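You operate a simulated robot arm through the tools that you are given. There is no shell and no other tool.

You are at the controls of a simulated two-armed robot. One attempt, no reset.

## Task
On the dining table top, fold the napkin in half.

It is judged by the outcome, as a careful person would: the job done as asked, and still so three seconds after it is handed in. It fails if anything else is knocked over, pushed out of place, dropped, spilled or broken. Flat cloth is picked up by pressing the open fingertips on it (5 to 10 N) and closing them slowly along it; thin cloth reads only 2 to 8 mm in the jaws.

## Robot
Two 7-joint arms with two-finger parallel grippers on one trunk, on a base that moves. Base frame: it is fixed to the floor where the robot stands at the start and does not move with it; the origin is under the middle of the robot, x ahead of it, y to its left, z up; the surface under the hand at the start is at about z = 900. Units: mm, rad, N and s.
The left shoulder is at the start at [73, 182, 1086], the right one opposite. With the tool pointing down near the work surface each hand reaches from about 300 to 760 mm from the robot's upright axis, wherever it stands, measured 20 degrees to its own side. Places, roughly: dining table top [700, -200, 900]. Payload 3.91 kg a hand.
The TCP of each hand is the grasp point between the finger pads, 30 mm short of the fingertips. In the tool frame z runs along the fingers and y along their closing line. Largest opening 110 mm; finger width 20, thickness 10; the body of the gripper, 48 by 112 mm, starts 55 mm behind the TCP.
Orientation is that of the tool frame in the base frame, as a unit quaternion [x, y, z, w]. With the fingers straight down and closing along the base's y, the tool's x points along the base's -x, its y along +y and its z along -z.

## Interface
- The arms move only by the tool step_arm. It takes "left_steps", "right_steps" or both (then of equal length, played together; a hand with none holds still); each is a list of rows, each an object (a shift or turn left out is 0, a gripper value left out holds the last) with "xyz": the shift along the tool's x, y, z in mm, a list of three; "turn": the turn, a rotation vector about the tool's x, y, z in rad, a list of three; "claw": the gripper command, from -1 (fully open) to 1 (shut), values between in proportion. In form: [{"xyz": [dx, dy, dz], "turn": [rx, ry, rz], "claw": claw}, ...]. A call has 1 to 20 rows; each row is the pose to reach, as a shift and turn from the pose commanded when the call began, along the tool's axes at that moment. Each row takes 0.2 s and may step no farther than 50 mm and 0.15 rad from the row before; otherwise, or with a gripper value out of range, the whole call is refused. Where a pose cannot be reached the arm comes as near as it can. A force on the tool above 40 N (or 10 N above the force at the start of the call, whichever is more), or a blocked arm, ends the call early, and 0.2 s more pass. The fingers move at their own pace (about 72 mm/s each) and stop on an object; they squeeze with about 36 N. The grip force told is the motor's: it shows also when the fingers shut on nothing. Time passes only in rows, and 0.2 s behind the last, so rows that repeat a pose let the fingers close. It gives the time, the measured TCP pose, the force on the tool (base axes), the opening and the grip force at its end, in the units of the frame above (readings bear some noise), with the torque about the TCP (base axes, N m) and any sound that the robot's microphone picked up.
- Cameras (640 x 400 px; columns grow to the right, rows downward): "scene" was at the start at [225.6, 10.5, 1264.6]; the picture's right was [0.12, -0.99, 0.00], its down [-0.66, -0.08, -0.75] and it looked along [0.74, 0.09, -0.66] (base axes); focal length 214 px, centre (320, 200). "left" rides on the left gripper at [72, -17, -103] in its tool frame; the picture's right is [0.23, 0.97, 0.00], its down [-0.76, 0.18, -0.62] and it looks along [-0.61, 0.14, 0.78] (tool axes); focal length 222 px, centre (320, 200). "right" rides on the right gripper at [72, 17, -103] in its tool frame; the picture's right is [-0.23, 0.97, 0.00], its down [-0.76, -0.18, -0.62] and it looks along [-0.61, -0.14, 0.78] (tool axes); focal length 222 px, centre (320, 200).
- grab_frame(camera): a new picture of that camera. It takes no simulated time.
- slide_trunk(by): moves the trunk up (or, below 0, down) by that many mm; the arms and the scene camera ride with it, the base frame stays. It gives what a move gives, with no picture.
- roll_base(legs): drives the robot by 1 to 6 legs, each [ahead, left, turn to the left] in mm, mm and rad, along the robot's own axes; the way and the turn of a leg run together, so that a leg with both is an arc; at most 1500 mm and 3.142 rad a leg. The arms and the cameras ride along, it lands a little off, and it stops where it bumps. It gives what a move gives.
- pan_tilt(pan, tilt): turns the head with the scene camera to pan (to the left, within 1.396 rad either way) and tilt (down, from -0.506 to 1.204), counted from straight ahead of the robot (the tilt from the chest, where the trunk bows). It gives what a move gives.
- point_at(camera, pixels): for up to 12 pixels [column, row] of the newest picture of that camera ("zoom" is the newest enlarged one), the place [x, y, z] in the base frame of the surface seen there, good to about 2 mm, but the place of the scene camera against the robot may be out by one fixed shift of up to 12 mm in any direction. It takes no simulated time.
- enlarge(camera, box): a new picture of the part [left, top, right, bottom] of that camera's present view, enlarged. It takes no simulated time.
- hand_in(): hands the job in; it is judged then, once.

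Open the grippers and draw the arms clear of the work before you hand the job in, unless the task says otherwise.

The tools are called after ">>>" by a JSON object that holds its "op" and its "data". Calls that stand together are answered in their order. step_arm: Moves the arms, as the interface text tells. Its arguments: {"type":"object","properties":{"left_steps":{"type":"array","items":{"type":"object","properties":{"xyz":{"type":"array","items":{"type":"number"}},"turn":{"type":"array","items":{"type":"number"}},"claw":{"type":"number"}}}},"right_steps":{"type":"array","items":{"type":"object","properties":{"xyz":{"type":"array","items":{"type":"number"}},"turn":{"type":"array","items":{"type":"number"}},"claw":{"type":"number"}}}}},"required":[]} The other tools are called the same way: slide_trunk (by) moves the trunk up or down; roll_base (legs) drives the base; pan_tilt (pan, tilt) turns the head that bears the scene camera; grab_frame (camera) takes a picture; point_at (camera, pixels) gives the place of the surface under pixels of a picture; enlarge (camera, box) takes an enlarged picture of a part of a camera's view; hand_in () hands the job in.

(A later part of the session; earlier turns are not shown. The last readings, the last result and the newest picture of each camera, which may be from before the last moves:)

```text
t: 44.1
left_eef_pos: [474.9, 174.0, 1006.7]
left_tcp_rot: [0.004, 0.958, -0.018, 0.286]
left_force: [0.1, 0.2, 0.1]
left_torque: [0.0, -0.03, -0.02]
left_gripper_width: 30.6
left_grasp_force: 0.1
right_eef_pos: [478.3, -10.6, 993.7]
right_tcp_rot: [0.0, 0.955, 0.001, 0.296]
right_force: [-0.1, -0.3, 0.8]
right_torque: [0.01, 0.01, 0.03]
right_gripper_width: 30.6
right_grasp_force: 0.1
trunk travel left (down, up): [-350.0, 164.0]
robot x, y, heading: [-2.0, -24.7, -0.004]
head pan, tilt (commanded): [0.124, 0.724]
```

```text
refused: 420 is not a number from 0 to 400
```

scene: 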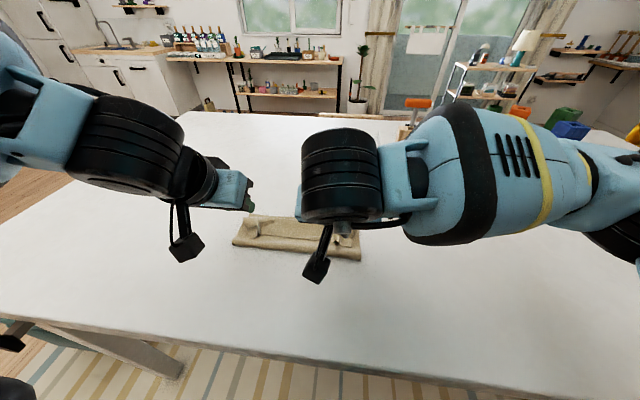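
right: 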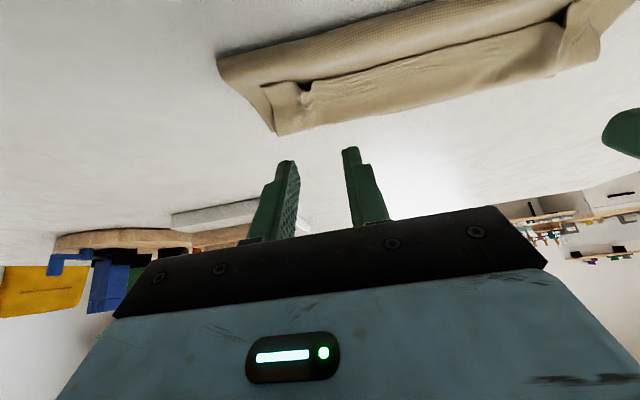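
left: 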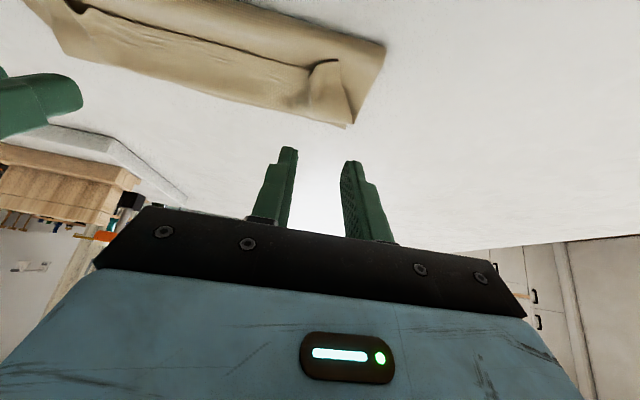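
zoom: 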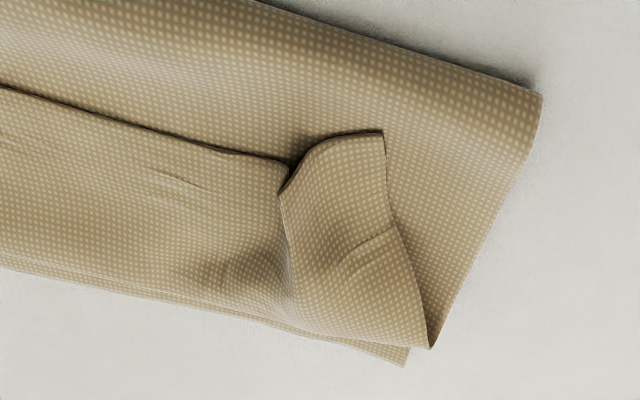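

The pleats are small standing ridges at the strip's edge. I re-measure the left one with valid pixels.

>>> {"op": "point_at", "data": {"camera": "zoom", "pixels": [[380, 136], [340, 142], [310, 158], [290, 180], [283, 195], [270, 165], [330, 200], [290, 230], [300, 260], [200, 145], [430, 345], [405, 362]]}}

```text
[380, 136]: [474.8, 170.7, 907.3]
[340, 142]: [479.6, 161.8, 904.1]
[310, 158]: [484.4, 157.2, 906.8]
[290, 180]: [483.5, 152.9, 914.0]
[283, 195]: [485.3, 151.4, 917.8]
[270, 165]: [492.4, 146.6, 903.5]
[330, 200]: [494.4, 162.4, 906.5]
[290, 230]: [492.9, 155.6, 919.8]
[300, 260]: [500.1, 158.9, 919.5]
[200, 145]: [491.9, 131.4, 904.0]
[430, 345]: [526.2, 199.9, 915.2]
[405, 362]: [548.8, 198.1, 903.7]
```

Left ridge crest is at ≈[485–493,152–156,918], right at ≈[491,−16,911]. I approach both to ~10 mm above the grip height, levelling the left hand's small roll.

>>> {"op": "step_arm", "data": {"left_steps": [{"xyz": [10, -7, 17], "turn": [-0.02, 0, 0]}, {"xyz": [20, -14, 35], "turn": [-0.037, 0, 0]}, {"xyz": [29.5, -21, 52.4], "turn": [-0.037, 0, 0]}, {"xyz": [29.5, -21, 52.4], "turn": [-0.037, 0, 0]}], "right_steps": [{"xyz": [8.5, -1.5, 14]}, {"xyz": [17, -3, 28]}, {"xyz": [25.8, -4.4, 43]}, {"xyz": [25.8, -4.4, 43]}]}}

>>> {"op": "grab_frame", "data": {"camera": "right"}}

>>> {"op": "grab_frame", "data": {"camera": "left"}}

```text
t: 45.1
left_eef_pos: [478.4, 149.0, 948.6]
left_tcp_rot: [-0.002, 0.958, 0.001, 0.287]
left_force: [0.7, 0.0, 0.5]
left_torque: [0.02, 0.01, 0.03]
left_gripper_width: 30.2
left_grasp_force: 0.0
right_eef_pos: [480.5, -15.2, 942.1]
right_tcp_rot: [0.0, 0.955, 0.0, 0.297]
right_force: [-0.4, 0.7, -0.3]
right_torque: [-0.01, -0.01, 0.01]
right_gripper_width: 30.4
right_grasp_force: 0.2
trunk travel left (down, up): [-350.0, 164.0]
robot x, y, heading: [-1.8, -25.3, -0.002]
head pan, tilt (commanded): [0.124, 0.724]
```

```text
taken
```

right: 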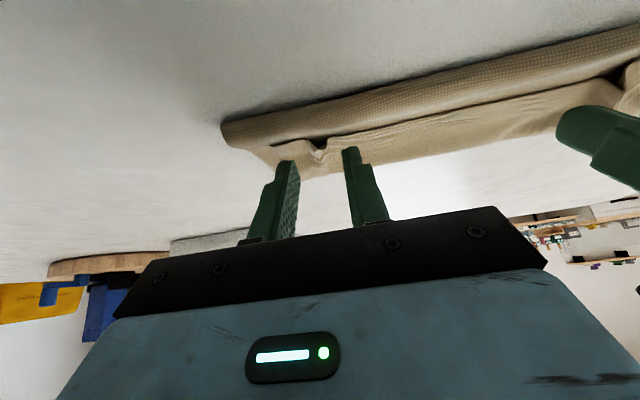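

```text
taken
```

left: 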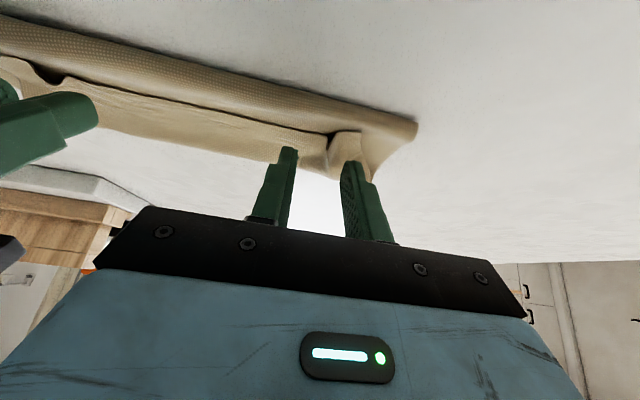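

Both pleats lie between the open fingers. I descend the last ~10 mm.

>>> {"op": "step_arm", "data": {"left_steps": [{"xyz": [3.3, 1.5, 5]}, {"xyz": [6.0, 3, 9]}, {"xyz": [6.0, 3, 9]}], "right_steps": [{"xyz": [2.2, 0, 3.3]}, {"xyz": [4.2, 0, 6.2]}, {"xyz": [4.2, 0, 6.2]}]}}

>>> {"op": "enlarge", "data": {"camera": "right", "box": [220, 90, 420, 215]}}

>>> {"op": "enlarge", "data": {"camera": "left", "box": [220, 90, 420, 215]}}

```text
t: 45.9
left_eef_pos: [479.2, 151.6, 937.7]
left_tcp_rot: [-0.001, 0.958, 0.001, 0.286]
left_force: [-0.5, 0.5, 0.2]
left_torque: [-0.03, 0.03, 0.0]
left_gripper_width: 30.4
left_grasp_force: 0.0
right_eef_pos: [480.3, -15.7, 934.7]
right_tcp_rot: [0.0, 0.955, 0.001, 0.296]
right_force: [0.5, 0.3, 0.4]
right_torque: [-0.02, 0.02, 0.01]
right_gripper_width: 30.1
right_grasp_force: 0.0
trunk travel left (down, up): [-350.0, 164.0]
robot x, y, heading: [-0.4, -23.3, -0.0]
head pan, tilt (commanded): [0.124, 0.724]
```

```text
3.20 times, centred on (320, 152) of right
```

zoom: 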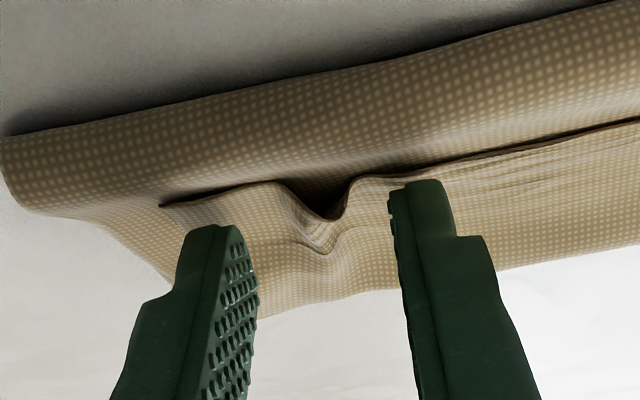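

```text
3.20 times, centred on (320, 152) of left
```

zoom: 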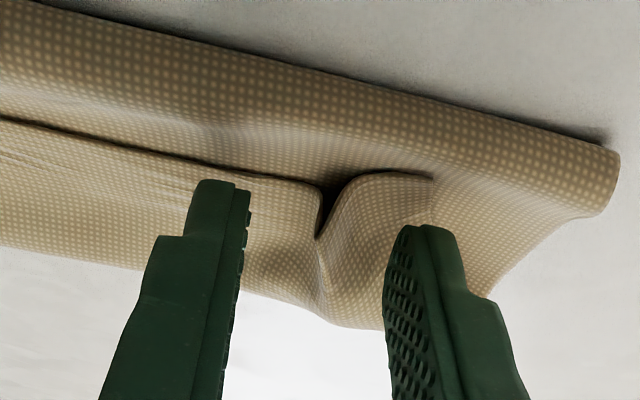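

Tips are at the strip edge with ridges between them. I close both slowly, lowering the right 1 mm as it closes.

>>> {"op": "step_arm", "data": {"left_steps": [{"claw": 0.5}, {"claw": 0.56}, {"claw": 0.62}, {"claw": 0.68}, {"claw": 0.74}, {"claw": 0.8}, {"claw": 0.86}, {"claw": 0.92}, {"claw": 1.0}, {"claw": 1.0}, {"claw": 1.0}], "right_steps": [{"xyz": [0.5, 0, 0.8], "claw": 0.5}, {"xyz": [0.5, 0, 0.8], "claw": 0.56}, {"xyz": [0.5, 0, 0.8], "claw": 0.62}, {"xyz": [0.5, 0, 0.8], "claw": 0.68}, {"xyz": [0.5, 0, 0.8], "claw": 0.74}, {"xyz": [0.5, 0, 0.8], "claw": 0.8}, {"xyz": [0.5, 0, 0.8], "claw": 0.86}, {"xyz": [0.5, 0, 0.8], "claw": 0.92}, {"xyz": [0.5, 0, 0.8], "claw": 1.0}, {"xyz": [0.5, 0, 0.8], "claw": 1.0}, {"xyz": [0.5, 0, 0.8], "claw": 1.0}]}}

>>> {"op": "enlarge", "data": {"camera": "right", "box": [220, 90, 420, 215]}}

>>> {"op": "enlarge", "data": {"camera": "left", "box": [220, 90, 420, 215]}}

```text
t: 48.3
left_eef_pos: [478.0, 151.8, 937.8]
left_tcp_rot: [-0.001, 0.958, 0.0, 0.286]
left_force: [-0.2, -0.9, -0.4]
left_torque: [0.02, -0.03, -0.01]
left_gripper_width: 1.8
left_grasp_force: 35.9
right_eef_pos: [480.8, -16.1, 932.9]
right_tcp_rot: [0.0, 0.955, 0.001, 0.296]
right_force: [0.0, -0.6, -0.4]
right_torque: [0.0, -0.01, -0.01]
right_gripper_width: 1.6
right_grasp_force: 36.0
trunk travel left (down, up): [-350.0, 164.0]
robot x, y, heading: [3.8, -20.1, -0.004]
head pan, tilt (commanded): [0.124, 0.724]
```

```text
3.20 times, centred on (320, 152) of right
```

zoom: 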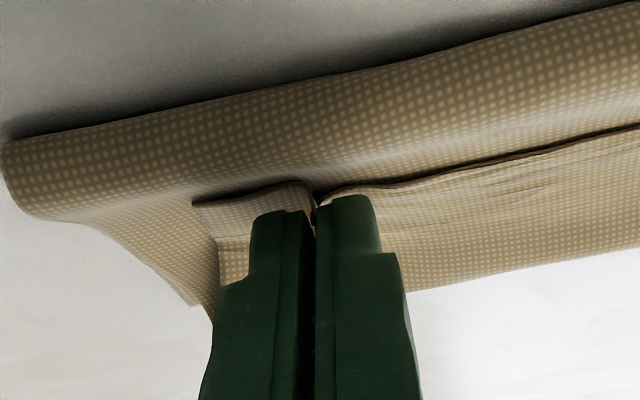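

```text
3.20 times, centred on (320, 152) of left
```

zoom: 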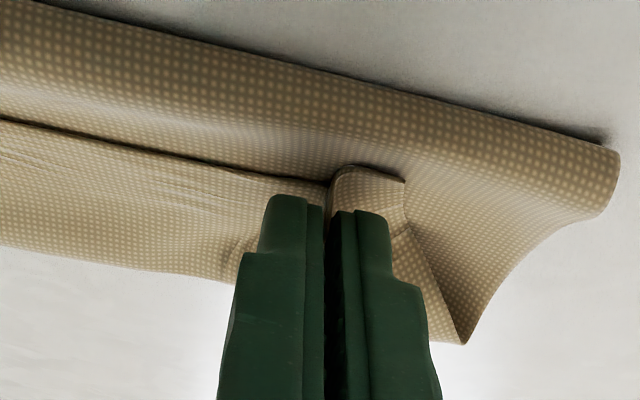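

Jaws read 1.8 and 1.6 mm, consistent with holding cloth as before. I test-lift 30 mm.

>>> {"op": "step_arm", "data": {"left_steps": [{"xyz": [-5.5, 0, -8.3]}, {"xyz": [-11, 0, -16.7]}, {"xyz": [-16.4, 0, -25]}, {"xyz": [-16.4, 0, -25]}], "right_steps": [{"xyz": [-5.7, 0, -8.3]}, {"xyz": [-11.3, 0, -16.5]}, {"xyz": [-17, 0, -24.8]}, {"xyz": [-17, 0, -24.8]}]}}

>>> {"op": "grab_frame", "data": {"camera": "right"}}

>>> {"op": "grab_frame", "data": {"camera": "left"}}

>>> {"op": "enlarge", "data": {"camera": "scene", "box": [210, 150, 410, 275]}}

```text
t: 49.3
left_eef_pos: [477.8, 152.0, 968.1]
left_tcp_rot: [-0.001, 0.958, 0.001, 0.286]
left_force: [-0.5, 0.0, -0.1]
left_torque: [0.01, 0.02, 0.0]
left_gripper_width: 1.7
left_grasp_force: 36.1
right_eef_pos: [480.4, -14.8, 964.8]
right_tcp_rot: [0.001, 0.955, 0.001, 0.296]
right_force: [-0.4, 0.5, -0.1]
right_torque: [0.0, 0.01, 0.02]
right_gripper_width: 1.3
right_grasp_force: 36.5
trunk travel left (down, up): [-350.0, 164.0]
robot x, y, heading: [2.3, -25.0, -0.002]
head pan, tilt (commanded): [0.124, 0.724]
```

```text
taken
```

right: 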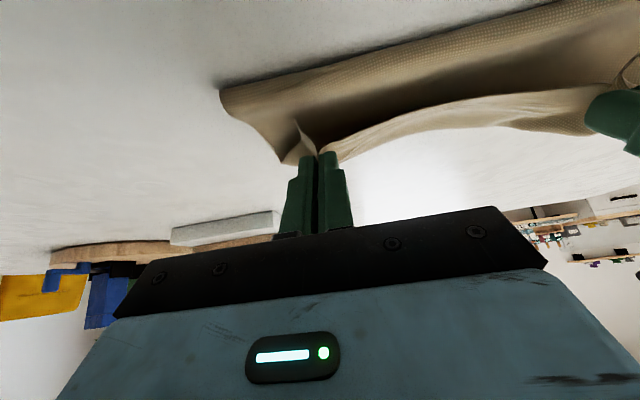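

```text
taken
```

left: 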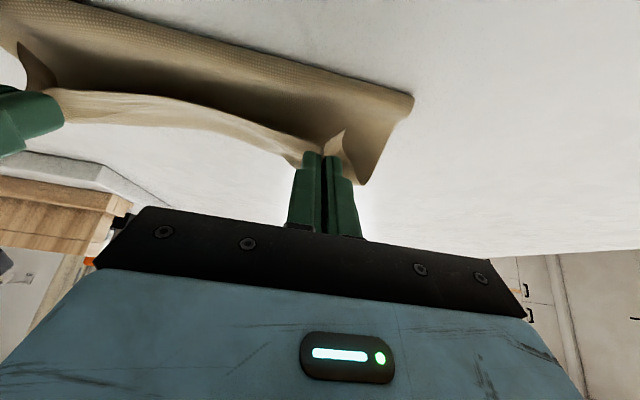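

```text
3.20 times, centred on (310, 212) of scene
```

zoom: 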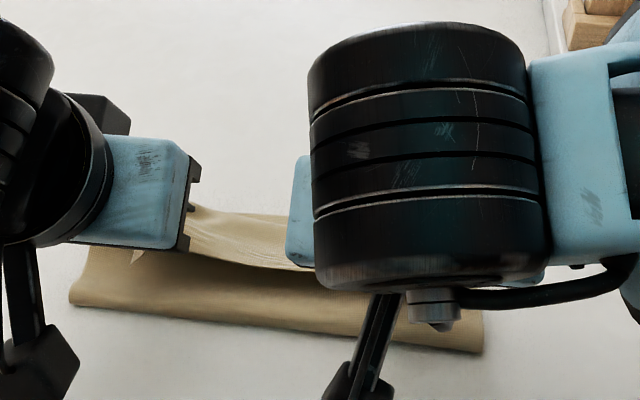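

Both hands hold the strip. I lift higher and back over the intended fold line (x≈430) while rotating the hands upright, so that the fold line re-forms in the middle.

>>> {"op": "step_arm", "data": {"left_steps": [{"xyz": [-2.6, 0, -18], "turn": [0, 0.1, 0]}, {"xyz": [-3.8, 0, -40.3], "turn": [0, 0.2, 0]}, {"xyz": [-2.9, 0, -61.1], "turn": [0, 0.3, 0]}, {"xyz": [-0.3, 0, -75.6], "turn": [0, 0.4, 0]}, {"xyz": [0.9, 0, -80.4], "turn": [0, 0.48, 0]}, {"xyz": [0.9, 0, -80.4], "turn": [0, 0.48, 0]}], "right_steps": [{"xyz": [-1, 0, -20.5], "turn": [0, 0.1, 0]}, {"xyz": [-0.9, 0, -44], "turn": [0, 0.2, 0]}, {"xyz": [1.9, 0, -66.7], "turn": [0, 0.3, 0]}, {"xyz": [5.1, 0, -81.8], "turn": [0, 0.4, 0]}, {"xyz": [6.7, 0, -88.3], "turn": [0, 0.5, 0]}, {"xyz": [6.7, 0, -88.3], "turn": [0, 0.5, 0]}]}}

>>> {"op": "grab_frame", "data": {"camera": "right"}}

>>> {"op": "grab_frame", "data": {"camera": "left"}}

>>> {"op": "enlarge", "data": {"camera": "scene", "box": [210, 150, 410, 275]}}

```text
t: 50.7
left_eef_pos: [433.3, 151.4, 1032.7]
left_tcp_rot: [-0.001, 0.999, 0.001, 0.049]
left_force: [0.0, -0.6, 0.8]
left_torque: [-0.01, 0.01, 0.02]
left_gripper_width: 1.9
left_grasp_force: 36.4
right_eef_pos: [425.8, -17.5, 1032.6]
right_tcp_rot: [0.0, 0.999, 0.0, 0.05]
right_force: [-0.7, 0.2, -0.2]
right_torque: [-0.01, 0.01, 0.02]
right_gripper_width: 1.3
right_grasp_force: 36.1
trunk travel left (down, up): [-350.0, 164.0]
robot x, y, heading: [1.5, -23.4, -0.002]
head pan, tilt (commanded): [0.124, 0.724]
```

```text
taken
```

right: 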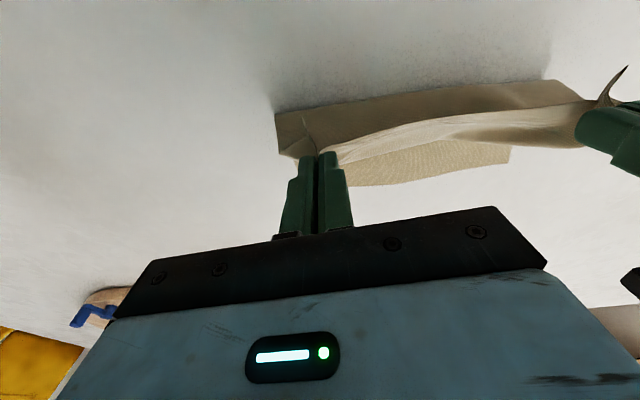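

```text
taken
```

left: 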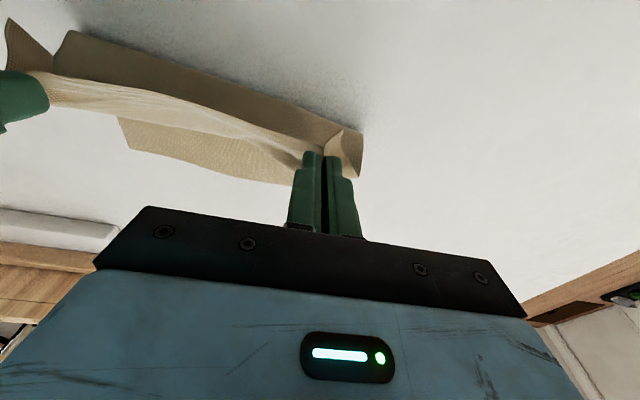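

```text
3.20 times, centred on (310, 212) of scene
```

zoom: 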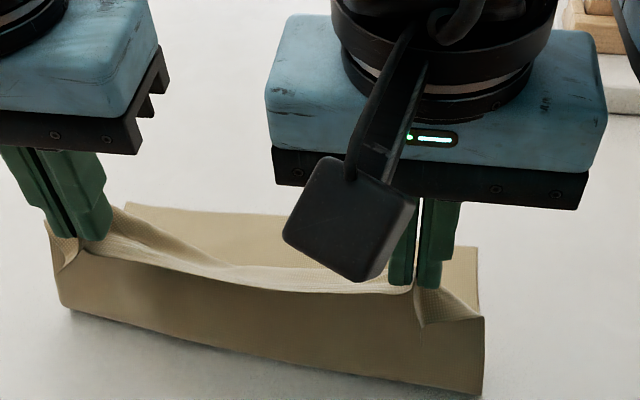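

The cloth hangs as a curtain again. I check the foot of the curtain and far edge: right view far edge (360,186), (510,163); foot (277,115), (540,82).

>>> {"op": "point_at", "data": {"camera": "right", "pixels": [[360, 184], [430, 178], [509, 162], [509, 150], [278, 116], [420, 97], [540, 84], [450, 130]]}}

>>> {"op": "point_at", "data": {"camera": "left", "pixels": [[132, 148], [200, 168], [270, 182], [122, 122], [70, 35], [200, 75], [360, 130], [340, 140]]}}

>>> {"op": "enlarge", "data": {"camera": "left", "box": [230, 90, 390, 200]}}

```text
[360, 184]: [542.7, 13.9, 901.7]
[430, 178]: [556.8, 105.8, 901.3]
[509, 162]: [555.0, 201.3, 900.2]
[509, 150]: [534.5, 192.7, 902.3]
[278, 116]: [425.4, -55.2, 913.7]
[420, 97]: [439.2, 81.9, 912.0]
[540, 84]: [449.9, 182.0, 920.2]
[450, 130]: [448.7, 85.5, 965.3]
```

```text
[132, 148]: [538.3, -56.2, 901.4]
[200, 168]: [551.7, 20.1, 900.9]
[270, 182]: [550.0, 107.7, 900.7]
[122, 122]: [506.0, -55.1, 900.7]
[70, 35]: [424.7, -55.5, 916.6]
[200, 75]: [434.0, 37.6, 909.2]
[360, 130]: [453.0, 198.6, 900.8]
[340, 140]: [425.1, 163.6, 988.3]
```

```text
3.64 times, centred on (310, 145) of left
```

zoom: 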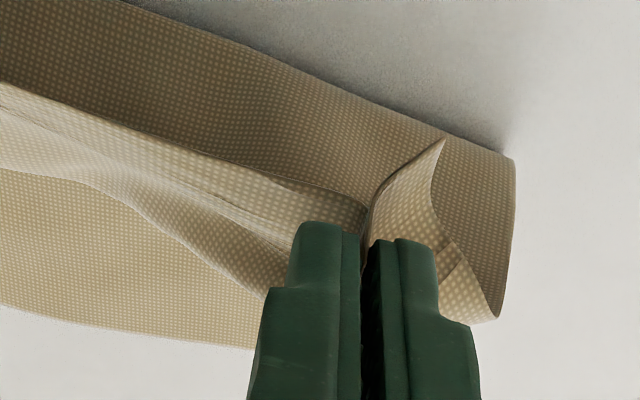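

Bottom far edge: ≈[538,−56]…[553,198]; foot ≈[425,−55]…[451,190], so the bottom is now ~110 mm – a proper half. I carry the edge forward and down in an arc to ~35 mm above the far edge.

>>> {"op": "step_arm", "data": {"left_steps": [{"xyz": [-25.1, 0.5, 2.2], "turn": [0, 0.05, 0]}, {"xyz": [-50.6, 1, 13.8], "turn": [0, 0.1, 0]}, {"xyz": [-71.9, 1.5, 31.9], "turn": [0, 0.1, 0]}, {"xyz": [-88.7, 2, 54.7], "turn": [0, 0.1, 0]}, {"xyz": [-99.6, 2.5, 77.9], "turn": [0, 0.1, 0]}, {"xyz": [-99.6, 2.5, 77.9], "turn": [0, 0.1, 0]}], "right_steps": [{"xyz": [-26.1, -0.5, 2.2], "turn": [0, 0.1, 0]}, {"xyz": [-53.1, -1, 14.1], "turn": [0, 0.2, 0]}, {"xyz": [-77.3, -1.5, 33.1], "turn": [0, 0.3, 0]}, {"xyz": [-95.9, -2, 56.8], "turn": [0, 0.4, 0]}, {"xyz": [-108, -2.5, 80.6], "turn": [0, 0.45, 0]}, {"xyz": [-108, -2.5, 80.6], "turn": [0, 0.45, 0]}]}}

>>> {"op": "grab_frame", "data": {"camera": "right"}}

>>> {"op": "grab_frame", "data": {"camera": "left"}}

>>> {"op": "enlarge", "data": {"camera": "scene", "box": [210, 150, 410, 275]}}

```text
t: 52.1
left_eef_pos: [540.0, 154.8, 964.9]
left_tcp_rot: [-0.001, 1.0, 0.0, 0.001]
left_force: [0.0, -1.5, -0.5]
left_torque: [-0.09, 0.01, 0.03]
left_gripper_width: 1.7
left_grasp_force: 35.9
right_eef_pos: [540.5, -19.4, 964.5]
right_tcp_rot: [0.001, 0.985, 0.001, -0.174]
right_force: [0.0, 2.7, -0.3]
right_torque: [0.06, -0.01, -0.02]
right_gripper_width: 1.4
right_grasp_force: 35.7
trunk travel left (down, up): [-350.0, 164.0]
robot x, y, heading: [-3.0, -21.9, 0.0]
head pan, tilt (commanded): [0.124, 0.724]
```

```text
taken
```

right: 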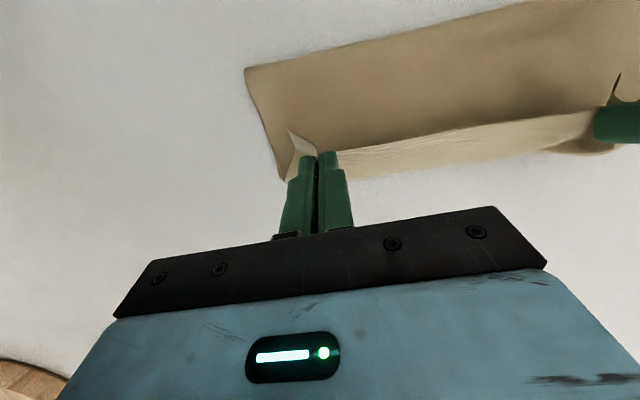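

```text
taken
```

left: 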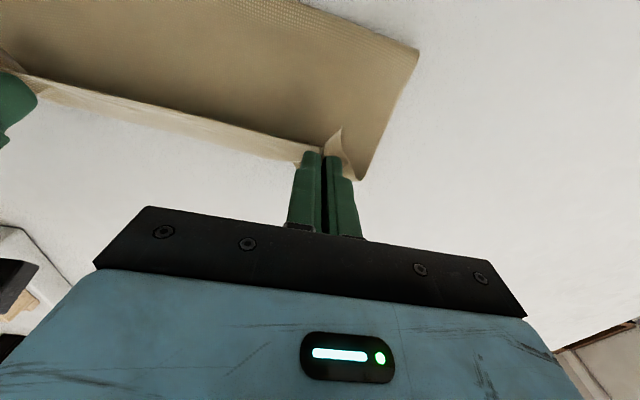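

```text
3.20 times, centred on (310, 212) of scene
```

zoom: 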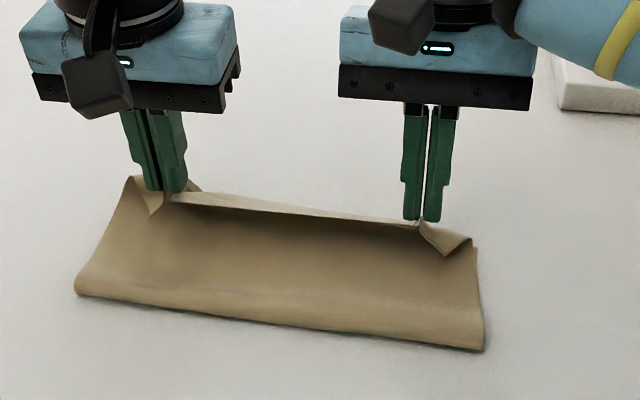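

The strip is nearly gone and the cloth is smooth and lightly taut. I lower to ~9 mm above the table at the far edge, adding a little more tilt.

>>> {"op": "step_arm", "data": {"left_steps": [{"xyz": [-5, 0, 8], "turn": [0, 0.05, 0]}, {"xyz": [-9.5, 0, 17], "turn": [0, 0.1, 0]}, {"xyz": [-13.5, 0, 26.2], "turn": [0, 0.15, 0]}, {"xyz": [-13.5, 0, 26.2], "turn": [0, 0.15, 0]}], "right_steps": [{"xyz": [-8, 0, 7], "turn": [0, 0.03, 0]}, {"xyz": [-15.5, 0, 14.5], "turn": [0, 0.06, 0]}, {"xyz": [-22.5, 0, 22.1], "turn": [0, 0.1, 0]}, {"xyz": [-22.5, 0, 22.1], "turn": [0, 0.1, 0]}]}}

>>> {"op": "grab_frame", "data": {"camera": "right"}}

>>> {"op": "grab_frame", "data": {"camera": "left"}}

>>> {"op": "enlarge", "data": {"camera": "scene", "box": [210, 150, 410, 275]}}

```text
t: 53.1
left_eef_pos: [550.0, 156.5, 949.0]
left_tcp_rot: [-0.003, 0.999, -0.001, -0.05]
left_force: [-0.6, -1.4, -0.6]
left_torque: [-0.04, 0.0, 0.02]
left_gripper_width: 1.6
left_grasp_force: 36.1
left hand out of reach, approached as far as the arm can: row 3, 4
right_eef_pos: [553.4, -18.7, 935.8]
right_tcp_rot: [0.0, 0.975, 0.001, -0.223]
right_force: [0.4, 1.5, 0.3]
right_torque: [0.08, 0.0, 0.0]
right_gripper_width: 1.2
right_grasp_force: 35.8
trunk travel left (down, up): [-350.0, 164.0]
robot x, y, heading: [3.6, -23.8, -0.001]
head pan, tilt (commanded): [0.124, 0.724]
```

```text
taken
```

right: 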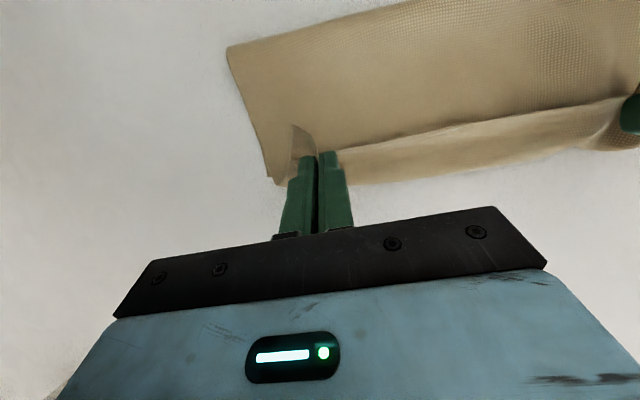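

```text
taken
```

left: 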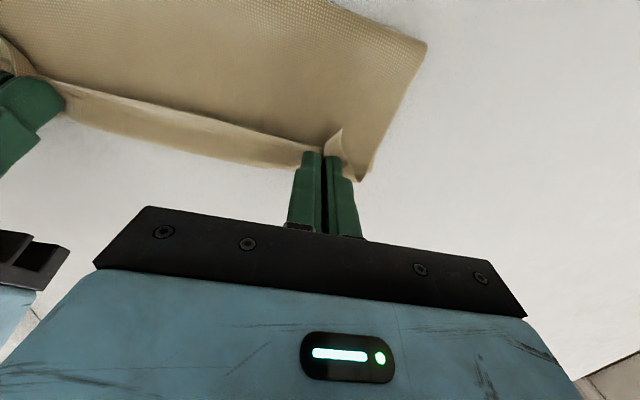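

```text
3.20 times, centred on (310, 212) of scene
```

zoom: 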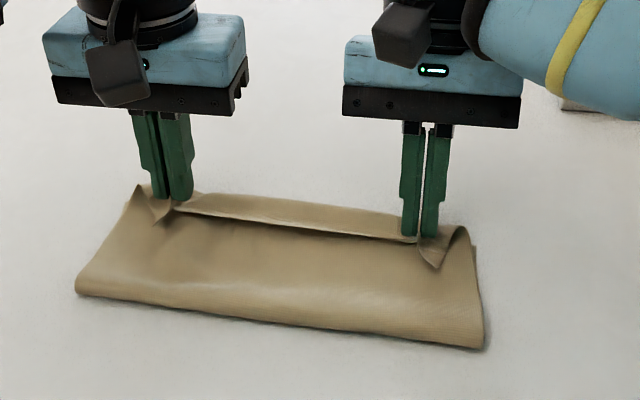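

The left arm couldn't take the extra tilt at that height and stayed ~12 mm high. I untilt the left so it can come down to the target.

>>> {"op": "step_arm", "data": {"left_steps": [{"xyz": [2, 0, 0.3], "turn": [0, -0.08, 0]}, {"xyz": [4.4, 0, 0.7], "turn": [0, -0.15, 0]}, {"xyz": [4.4, 0, 0.7], "turn": [0, -0.15, 0]}]}}

>>> {"op": "grab_frame", "data": {"camera": "left"}}

>>> {"op": "enlarge", "data": {"camera": "scene", "box": [210, 150, 410, 275]}}

```text
t: 53.9
left_eef_pos: [545.4, 155.2, 948.0]
left_tcp_rot: [-0.001, 1.0, 0.001, 0.025]
left_force: [-0.6, -0.9, -0.4]
left_torque: [-0.05, 0.03, 0.0]
left_gripper_width: 1.6
left_grasp_force: 36.0
right_eef_pos: [554.5, -19.2, 935.6]
right_tcp_rot: [-0.001, 0.975, 0.0, -0.222]
right_force: [-0.1, 1.9, 0.7]
right_torque: [0.03, -0.02, -0.01]
right_gripper_width: 1.3
right_grasp_force: 35.8
trunk travel left (down, up): [-350.0, 164.0]
robot x, y, heading: [0.3, -27.0, -0.0]
head pan, tilt (commanded): [0.124, 0.724]
```

```text
taken
```

left: 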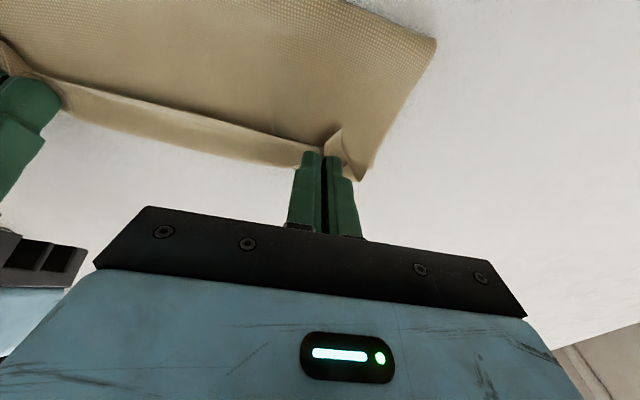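

```text
3.20 times, centred on (310, 212) of scene
```

zoom: 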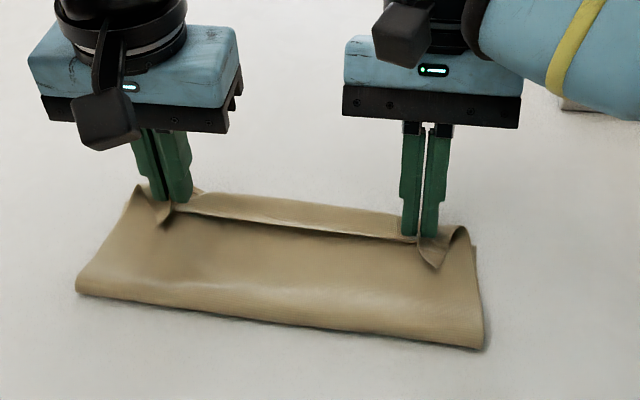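

Left is at tip [547,155,918]. I lower it 9 mm to match the right.

>>> {"op": "step_arm", "data": {"left_steps": [{"xyz": [-2, 0, 4.5], "turn": [0, 0.03, 0]}, {"xyz": [-3.5, 0, 9], "turn": [0, 0.05, 0]}, {"xyz": [-3.5, 0, 9], "turn": [0, 0.05, 0]}]}}

>>> {"op": "grab_frame", "data": {"camera": "right"}}

>>> {"op": "grab_frame", "data": {"camera": "left"}}

```text
t: 54.7
left_eef_pos: [549.2, 156.3, 939.4]
left_tcp_rot: [-0.001, 1.0, 0.001, 0.0]
left_force: [0.1, -1.0, 1.2]
left_torque: [-0.06, 0.01, -0.01]
left_gripper_width: 1.7
left_grasp_force: 36.2
right_eef_pos: [553.2, -17.5, 934.5]
right_tcp_rot: [0.0, 0.975, 0.0, -0.222]
right_force: [0.7, 1.5, 0.1]
right_torque: [0.04, 0.03, -0.04]
right_gripper_width: 1.3
right_grasp_force: 35.6
trunk travel left (down, up): [-350.0, 164.0]
robot x, y, heading: [-2.7, -21.0, 0.004]
head pan, tilt (commanded): [0.124, 0.724]
```

```text
taken
```

right: 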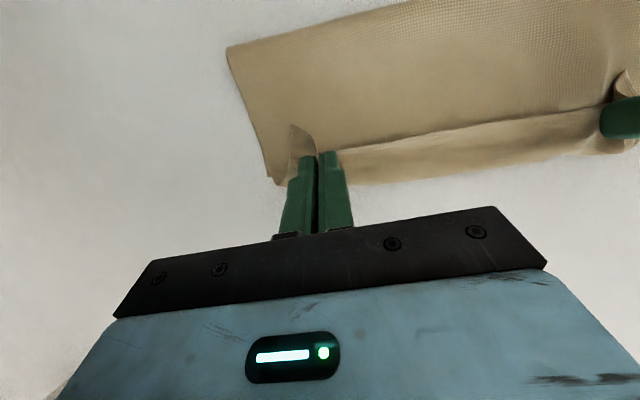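

```text
taken
```

left: 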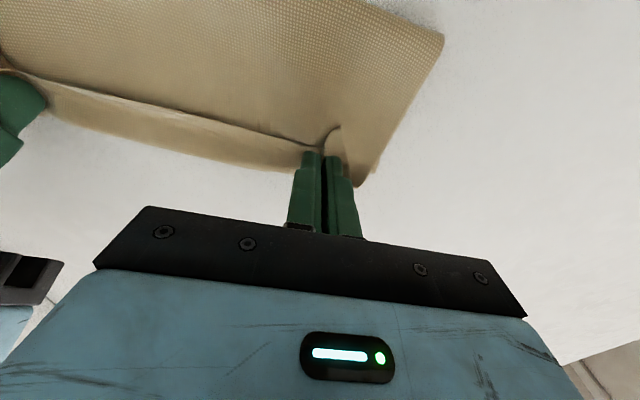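

I measure the roll-over line and edge now, before releasing.

>>> {"op": "enlarge", "data": {"camera": "right", "box": [220, 60, 640, 210]}}

>>> {"op": "point_at", "data": {"camera": "right", "pixels": [[270, 178], [283, 183], [350, 184], [400, 180], [500, 168], [580, 153], [400, 141], [500, 127], [580, 112], [230, 50], [450, 6], [400, 165]]}}

```text
1.52 times, centred on (430, 135) of right
```

zoom: 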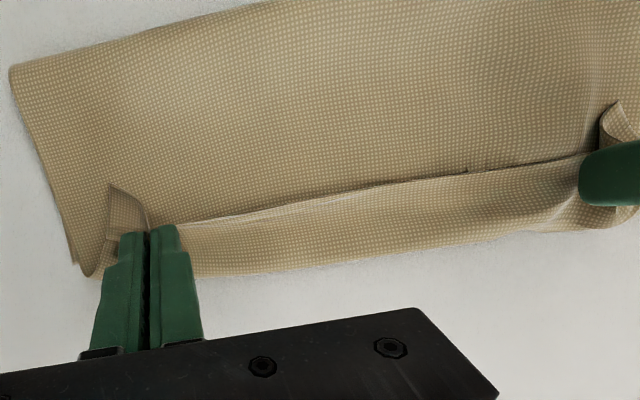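

```text
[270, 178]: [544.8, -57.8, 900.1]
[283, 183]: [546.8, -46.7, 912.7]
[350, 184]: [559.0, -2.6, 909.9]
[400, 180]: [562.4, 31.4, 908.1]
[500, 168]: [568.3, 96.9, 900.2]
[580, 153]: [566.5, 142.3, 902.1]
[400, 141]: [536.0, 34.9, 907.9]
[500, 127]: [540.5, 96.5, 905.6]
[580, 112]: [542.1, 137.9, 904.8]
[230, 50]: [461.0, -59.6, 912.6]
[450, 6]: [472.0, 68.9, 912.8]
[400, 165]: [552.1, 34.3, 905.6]
```

The cloth was pulled taut so the fold rolled forward to x≈465 and a ~25 mm turned-back strip remains; released here it would overshoot. I lift the edge back up over x≈435 to pull the fold line back, then I'll lay it shorter.

>>> {"op": "step_arm", "data": {"left_steps": [{"xyz": [9, 0, -25.6]}, {"xyz": [29, 0, -55.6]}, {"xyz": [57, 0, -78.6]}, {"xyz": [87, 0, -90.6]}, {"xyz": [111, 0, -93.6]}, {"xyz": [111, 0, -93.6]}], "right_steps": [{"xyz": [22.2, 0, -21.2], "turn": [0, -0.096, 0]}, {"xyz": [56.2, 0, -39.2], "turn": [0, -0.196, 0]}, {"xyz": [94.2, 0, -47.2], "turn": [0, -0.296, 0]}, {"xyz": [129.3, 0, -44], "turn": [0, -0.396, 0]}, {"xyz": [153.6, 0, -35.7], "turn": [0, -0.446, 0]}, {"xyz": [153.6, 0, -35.7], "turn": [0, -0.446, 0]}]}}

>>> {"op": "grab_frame", "data": {"camera": "right"}}

>>> {"op": "point_at", "data": {"camera": "right", "pixels": [[278, 116], [420, 97], [540, 84], [400, 185], [509, 162]]}}

>>> {"op": "enlarge", "data": {"camera": "left", "box": [100, 20, 400, 200]}}

```text
t: 56.1
left_eef_pos: [440.4, 153.7, 1032.3]
left_tcp_rot: [-0.002, 1.0, 0.0, 0.0]
left_force: [-0.3, -0.9, 0.0]
left_torque: [-0.03, 0.02, -0.01]
left_gripper_width: 1.6
left_grasp_force: 36.1
right_eef_pos: [432.0, -18.9, 1035.5]
right_tcp_rot: [0.001, 1.0, 0.002, -0.002]
right_force: [-0.5, 1.5, -0.1]
right_torque: [0.06, 0.02, 0.04]
right_gripper_width: 1.5
right_grasp_force: 35.4
trunk travel left (down, up): [-350.0, 164.0]
robot x, y, heading: [-0.2, -18.1, -0.005]
head pan, tilt (commanded): [0.124, 0.724]
```

```text
taken
```

right: 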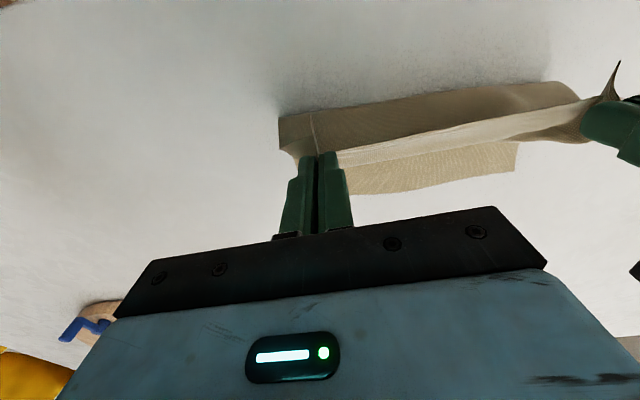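

```text
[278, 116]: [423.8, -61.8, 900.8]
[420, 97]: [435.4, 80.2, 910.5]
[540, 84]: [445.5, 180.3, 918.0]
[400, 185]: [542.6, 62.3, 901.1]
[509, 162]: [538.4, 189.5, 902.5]
```

```text
2.13 times, centred on (250, 110) of left
```

zoom: 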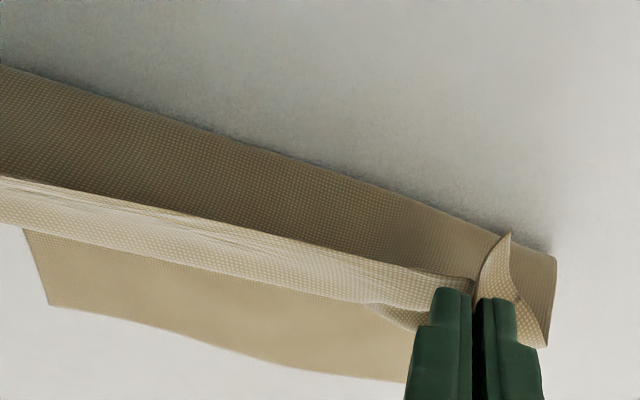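

The fold foot is back at x≈424–446. I measure the bottom far edge again before laying it down.

>>> {"op": "point_at", "data": {"camera": "zoom", "pixels": [[52, 302], [150, 322], [250, 355], [395, 380], [24, 232], [300, 225], [300, 270], [100, 190], [100, 235]]}}

>>> {"op": "point_at", "data": {"camera": "right", "pixels": [[380, 192], [450, 184], [513, 169], [516, 143], [450, 131], [450, 148]]}}

```text
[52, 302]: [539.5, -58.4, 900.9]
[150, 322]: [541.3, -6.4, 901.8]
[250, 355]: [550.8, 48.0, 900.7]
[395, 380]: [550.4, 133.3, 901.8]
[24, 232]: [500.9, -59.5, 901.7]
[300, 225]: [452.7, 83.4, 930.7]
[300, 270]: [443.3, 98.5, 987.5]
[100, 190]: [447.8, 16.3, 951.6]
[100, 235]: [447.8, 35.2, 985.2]
```

```text
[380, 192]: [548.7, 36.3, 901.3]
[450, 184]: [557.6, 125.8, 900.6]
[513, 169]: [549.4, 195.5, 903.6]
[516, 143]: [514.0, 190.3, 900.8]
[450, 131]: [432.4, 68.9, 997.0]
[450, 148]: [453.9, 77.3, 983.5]
```

Far edge ≈[540,−58]…[551,48]…[550,195], foot ≈435: bottom is 116 mm, an exact half. I now lay the top down shorter (tips to x≈512 left, 502 right), so the strip can later unroll onto the far edge.

>>> {"op": "step_arm", "data": {"left_steps": [{"xyz": [-14.6, 0, 17.3]}, {"xyz": [-31.6, 0, 35.3]}, {"xyz": [-47.6, 0, 54.3]}, {"xyz": [-59.6, 0, 72.3]}, {"xyz": [-67.6, 0, 85.3]}, {"xyz": [-71.6, 0, 92.3]}, {"xyz": [-71.6, 0, 92.3]}], "right_steps": [{"xyz": [-15.5, 0, 20.5], "turn": [0, 0.05, 0]}, {"xyz": [-34, 0, 38.6], "turn": [0, 0.1, 0]}, {"xyz": [-51.5, 0, 57.8], "turn": [0, 0.15, 0]}, {"xyz": [-65, 0, 76.1], "turn": [0, 0.2, 0]}, {"xyz": [-73.4, 0, 89.4], "turn": [0, 0.25, 0]}, {"xyz": [-78.9, 0, 96.8], "turn": [0, 0.3, 0]}, {"xyz": [-78.9, 0, 96.8], "turn": [0, 0.3, 0]}]}}

>>> {"op": "grab_frame", "data": {"camera": "right"}}

>>> {"op": "grab_frame", "data": {"camera": "left"}}

>>> {"op": "enlarge", "data": {"camera": "scene", "box": [210, 150, 410, 275]}}

```text
t: 57.7
left_eef_pos: [510.6, 155.7, 940.7]
left_tcp_rot: [-0.001, 1.0, -0.001, 0.0]
left_force: [0.7, -1.4, -0.7]
left_torque: [-0.01, -0.01, 0.01]
left_gripper_width: 1.6
left_grasp_force: 35.9
right_eef_pos: [509.9, -18.2, 938.7]
right_tcp_rot: [0.0, 0.989, 0.001, -0.151]
right_force: [0.3, 1.5, 0.7]
right_torque: [0.01, 0.02, 0.0]
right_gripper_width: 1.6
right_grasp_force: 35.4
trunk travel left (down, up): [-350.0, 164.0]
robot x, y, heading: [3.3, -25.0, -0.001]
head pan, tilt (commanded): [0.124, 0.724]
```

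```text
taken
```

right: 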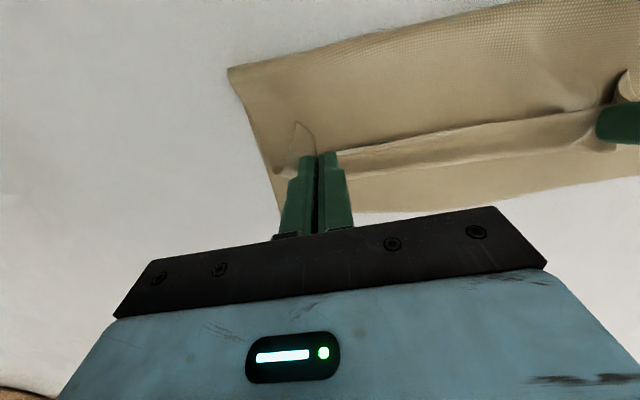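

```text
taken
```

left: 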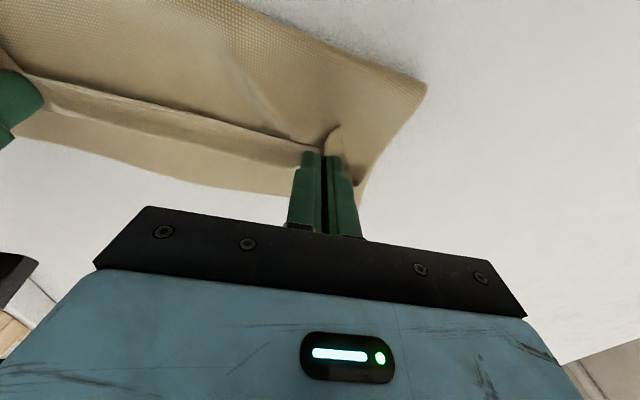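

```text
3.20 times, centred on (310, 212) of scene
```

zoom: 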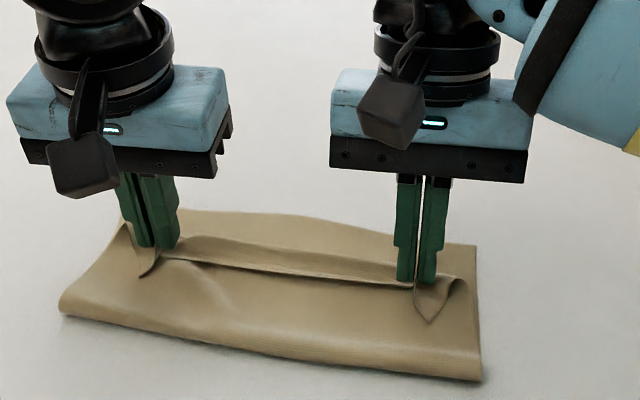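

Now the roll-over sits ~25 mm short of the far edge as intended. I measure before release.

>>> {"op": "point_at", "data": {"camera": "right", "pixels": [[232, 70], [400, 38], [550, 3], [276, 175], [350, 181], [450, 168], [550, 152], [380, 211], [500, 196], [600, 183], [450, 133], [550, 112]]}}

>>> {"op": "enlarge", "data": {"camera": "right", "box": [220, 60, 640, 220]}}

```text
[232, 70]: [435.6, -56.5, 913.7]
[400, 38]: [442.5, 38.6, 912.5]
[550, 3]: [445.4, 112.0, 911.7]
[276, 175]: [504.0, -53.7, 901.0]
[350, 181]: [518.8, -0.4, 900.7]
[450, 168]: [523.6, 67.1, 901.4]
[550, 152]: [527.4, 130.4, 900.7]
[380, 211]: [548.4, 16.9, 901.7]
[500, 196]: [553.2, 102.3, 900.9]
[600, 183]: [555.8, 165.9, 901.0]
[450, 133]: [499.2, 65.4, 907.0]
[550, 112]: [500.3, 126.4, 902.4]
```

```text
1.52 times, centred on (430, 140) of right
```

zoom: 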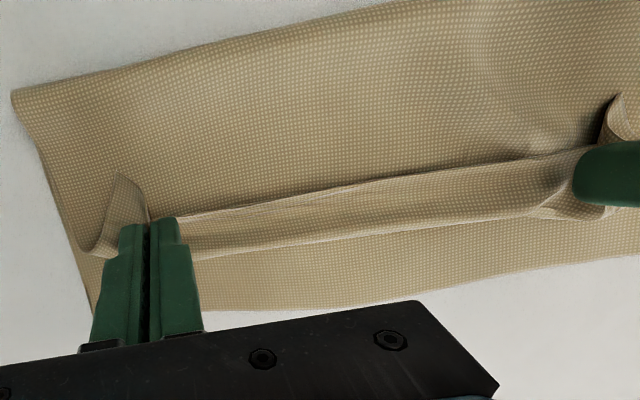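

Geometry is right: fold x≈436–445, roll-over ≈520–527, far edge ≈548–556, strip ~24 mm, so unrolling lands on the far edge. I release both hands and lift off.

>>> {"op": "step_arm", "data": {"left_steps": [{"claw": 0.9}, {"claw": 0.8}, {"claw": 0.7}, {"claw": 0.6}, {"claw": 0.55}, {"xyz": [0, 0, -10]}, {"xyz": [0, 0, -30]}, {"xyz": [0, 10, -60]}, {"xyz": [0, 20, -95]}, {"xyz": [0, 20, -95]}], "right_steps": [{"claw": 0.9}, {"claw": 0.8}, {"claw": 0.7}, {"claw": 0.6}, {"claw": 0.55}, {"xyz": [0, 0, -10]}, {"xyz": [0, 0, -30]}, {"xyz": [8, 0, -60]}, {"xyz": [15, 0, -95]}, {"xyz": [15, 0, -95]}]}}

>>> {"op": "grab_frame", "data": {"camera": "right"}}

>>> {"op": "grab_frame", "data": {"camera": "left"}}

>>> {"op": "enlarge", "data": {"camera": "scene", "box": [210, 170, 410, 275]}}

```text
t: 59.9
left_eef_pos: [511.2, 177.1, 1034.5]
left_tcp_rot: [-0.001, 1.0, 0.001, 0.0]
left_force: [0.7, 0.0, -0.5]
left_torque: [0.0, -0.03, -0.01]
left_gripper_width: 24.8
left_grasp_force: 0.1
right_eef_pos: [524.8, -18.1, 1033.5]
right_tcp_rot: [0.001, 0.988, 0.001, -0.152]
right_force: [0.4, 0.0, 0.1]
right_torque: [-0.04, 0.01, -0.01]
right_gripper_width: 24.6
right_grasp_force: 0.0
trunk travel left (down, up): [-350.0, 164.0]
robot x, y, heading: [-0.5, -21.3, 0.004]
head pan, tilt (commanded): [0.124, 0.724]
```

```text
taken
```

right: 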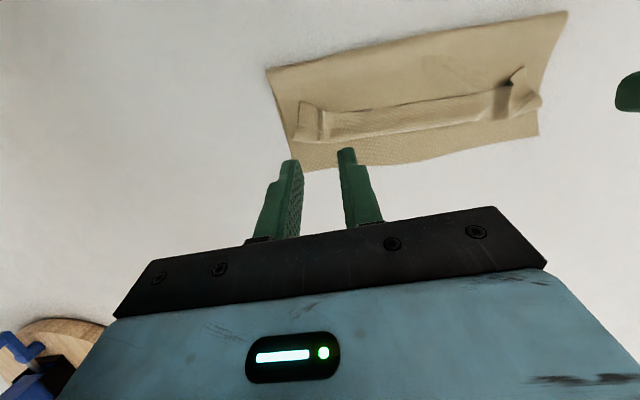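

```text
taken
```

left: 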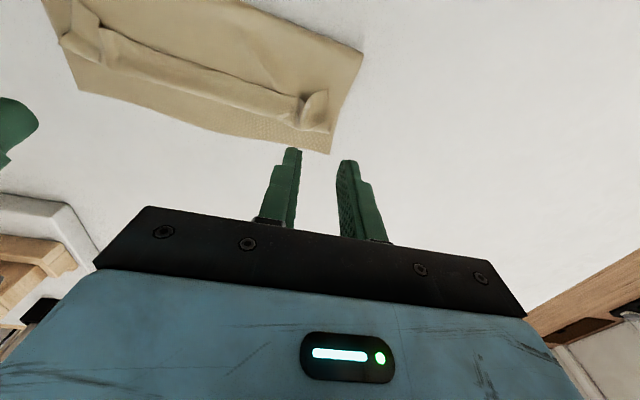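

```text
3.20 times, centred on (310, 222) of scene
```

zoom: 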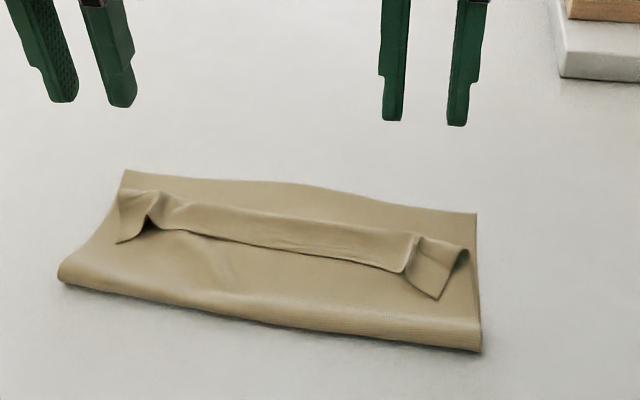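

The strip is narrower now with small pleats at its ends. I'll unroll it with the right hand turned 90°: one finger holds the stack, the other pushes the strip forward by opening. First I untilt the right hand and move the left aside.

>>> {"op": "step_arm", "data": {"left_steps": [{"xyz": [15, 40, -5]}, {"xyz": [30, 80, -10]}, {"xyz": [45, 110, -15]}, {"xyz": [45, 110, -15]}], "right_steps": [{"turn": [0, -0.1, 0]}, {"turn": [0, -0.2, 0]}, {"turn": [0, -0.305, 0]}, {"turn": [0, -0.305, 0]}]}}

>>> {"op": "step_arm", "data": {"right_steps": [{"turn": [0, 0, -0.14]}, {"turn": [0, 0, -0.28]}, {"turn": [0, 0, -0.42]}, {"turn": [0, 0, -0.56]}, {"turn": [0, 0, -0.7]}, {"turn": [0, 0, -0.84]}, {"turn": [0, 0, -0.98]}, {"turn": [0, 0, -1.12]}, {"turn": [0, 0, -1.26]}, {"turn": [0, 0, -1.4]}, {"turn": [0, 0, -1.54]}, {"turn": [0, 0, -1.571]}]}}

>>> {"op": "grab_frame", "data": {"camera": "right"}}

>>> {"op": "grab_frame", "data": {"camera": "scene"}}

```text
t: 60.9
left_eef_pos: [463.0, 286.0, 1050.8]
left_tcp_rot: [-0.001, 1.0, 0.0, -0.001]
left_force: [0.4, 0.0, 0.1]
left_torque: [0.0, 0.02, 0.01]
left_gripper_width: 24.9
left_grasp_force: 0.0
right_eef_pos: [524.3, -17.8, 1031.4]
right_tcp_rot: [0.001, 1.0, 0.001, 0.001]
right_force: [0.0, -0.1, 0.2]
right_torque: [0.01, 0.0, -0.04]
right_gripper_width: 24.6
right_grasp_force: 0.0
trunk travel left (down, up): [-350.0, 164.0]
robot x, y, heading: [2.9, -23.1, -0.001]
head pan, tilt (commanded): [0.124, 0.724]
```

```text
t: 63.5
left_eef_pos: [462.6, 283.6, 1051.4]
left_tcp_rot: [-0.002, 1.0, 0.001, 0.0]
left_force: [0.9, -0.3, 0.6]
left_torque: [0.02, 0.0, 0.02]
left_gripper_width: 25.0
left_grasp_force: 0.1
right_eef_pos: [444.2, -19.1, 1024.2]
right_tcp_rot: [-0.638, 0.77, 0.009, 0.018]
right_force: [-0.3, -0.8, 0.8]
right_torque: [0.04, -0.05, 0.01]
right_gripper_width: 25.0
right_grasp_force: 0.1
right hand out of reach, approached as far as the arm can: row 9, 10, 11, 12
trunk travel left (down, up): [-350.0, 164.0]
robot x, y, heading: [-0.2, -19.2, 0.001]
head pan, tilt (commanded): [0.124, 0.724]
```

```text
taken
```

right: 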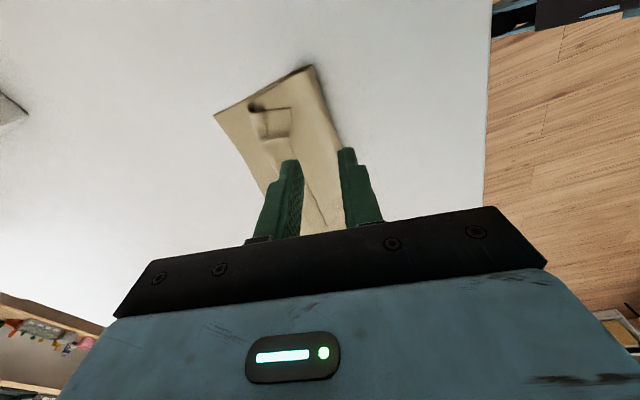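

```text
taken
```

scene: 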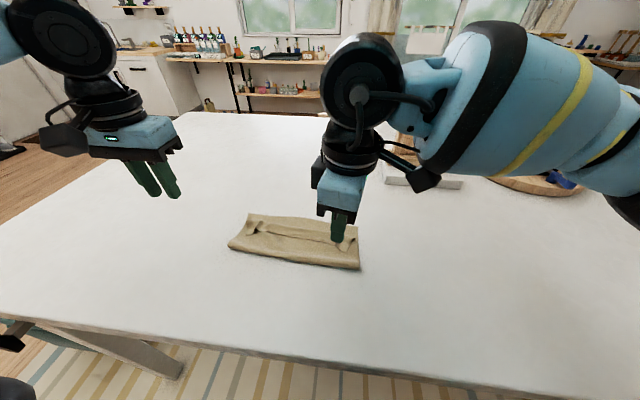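

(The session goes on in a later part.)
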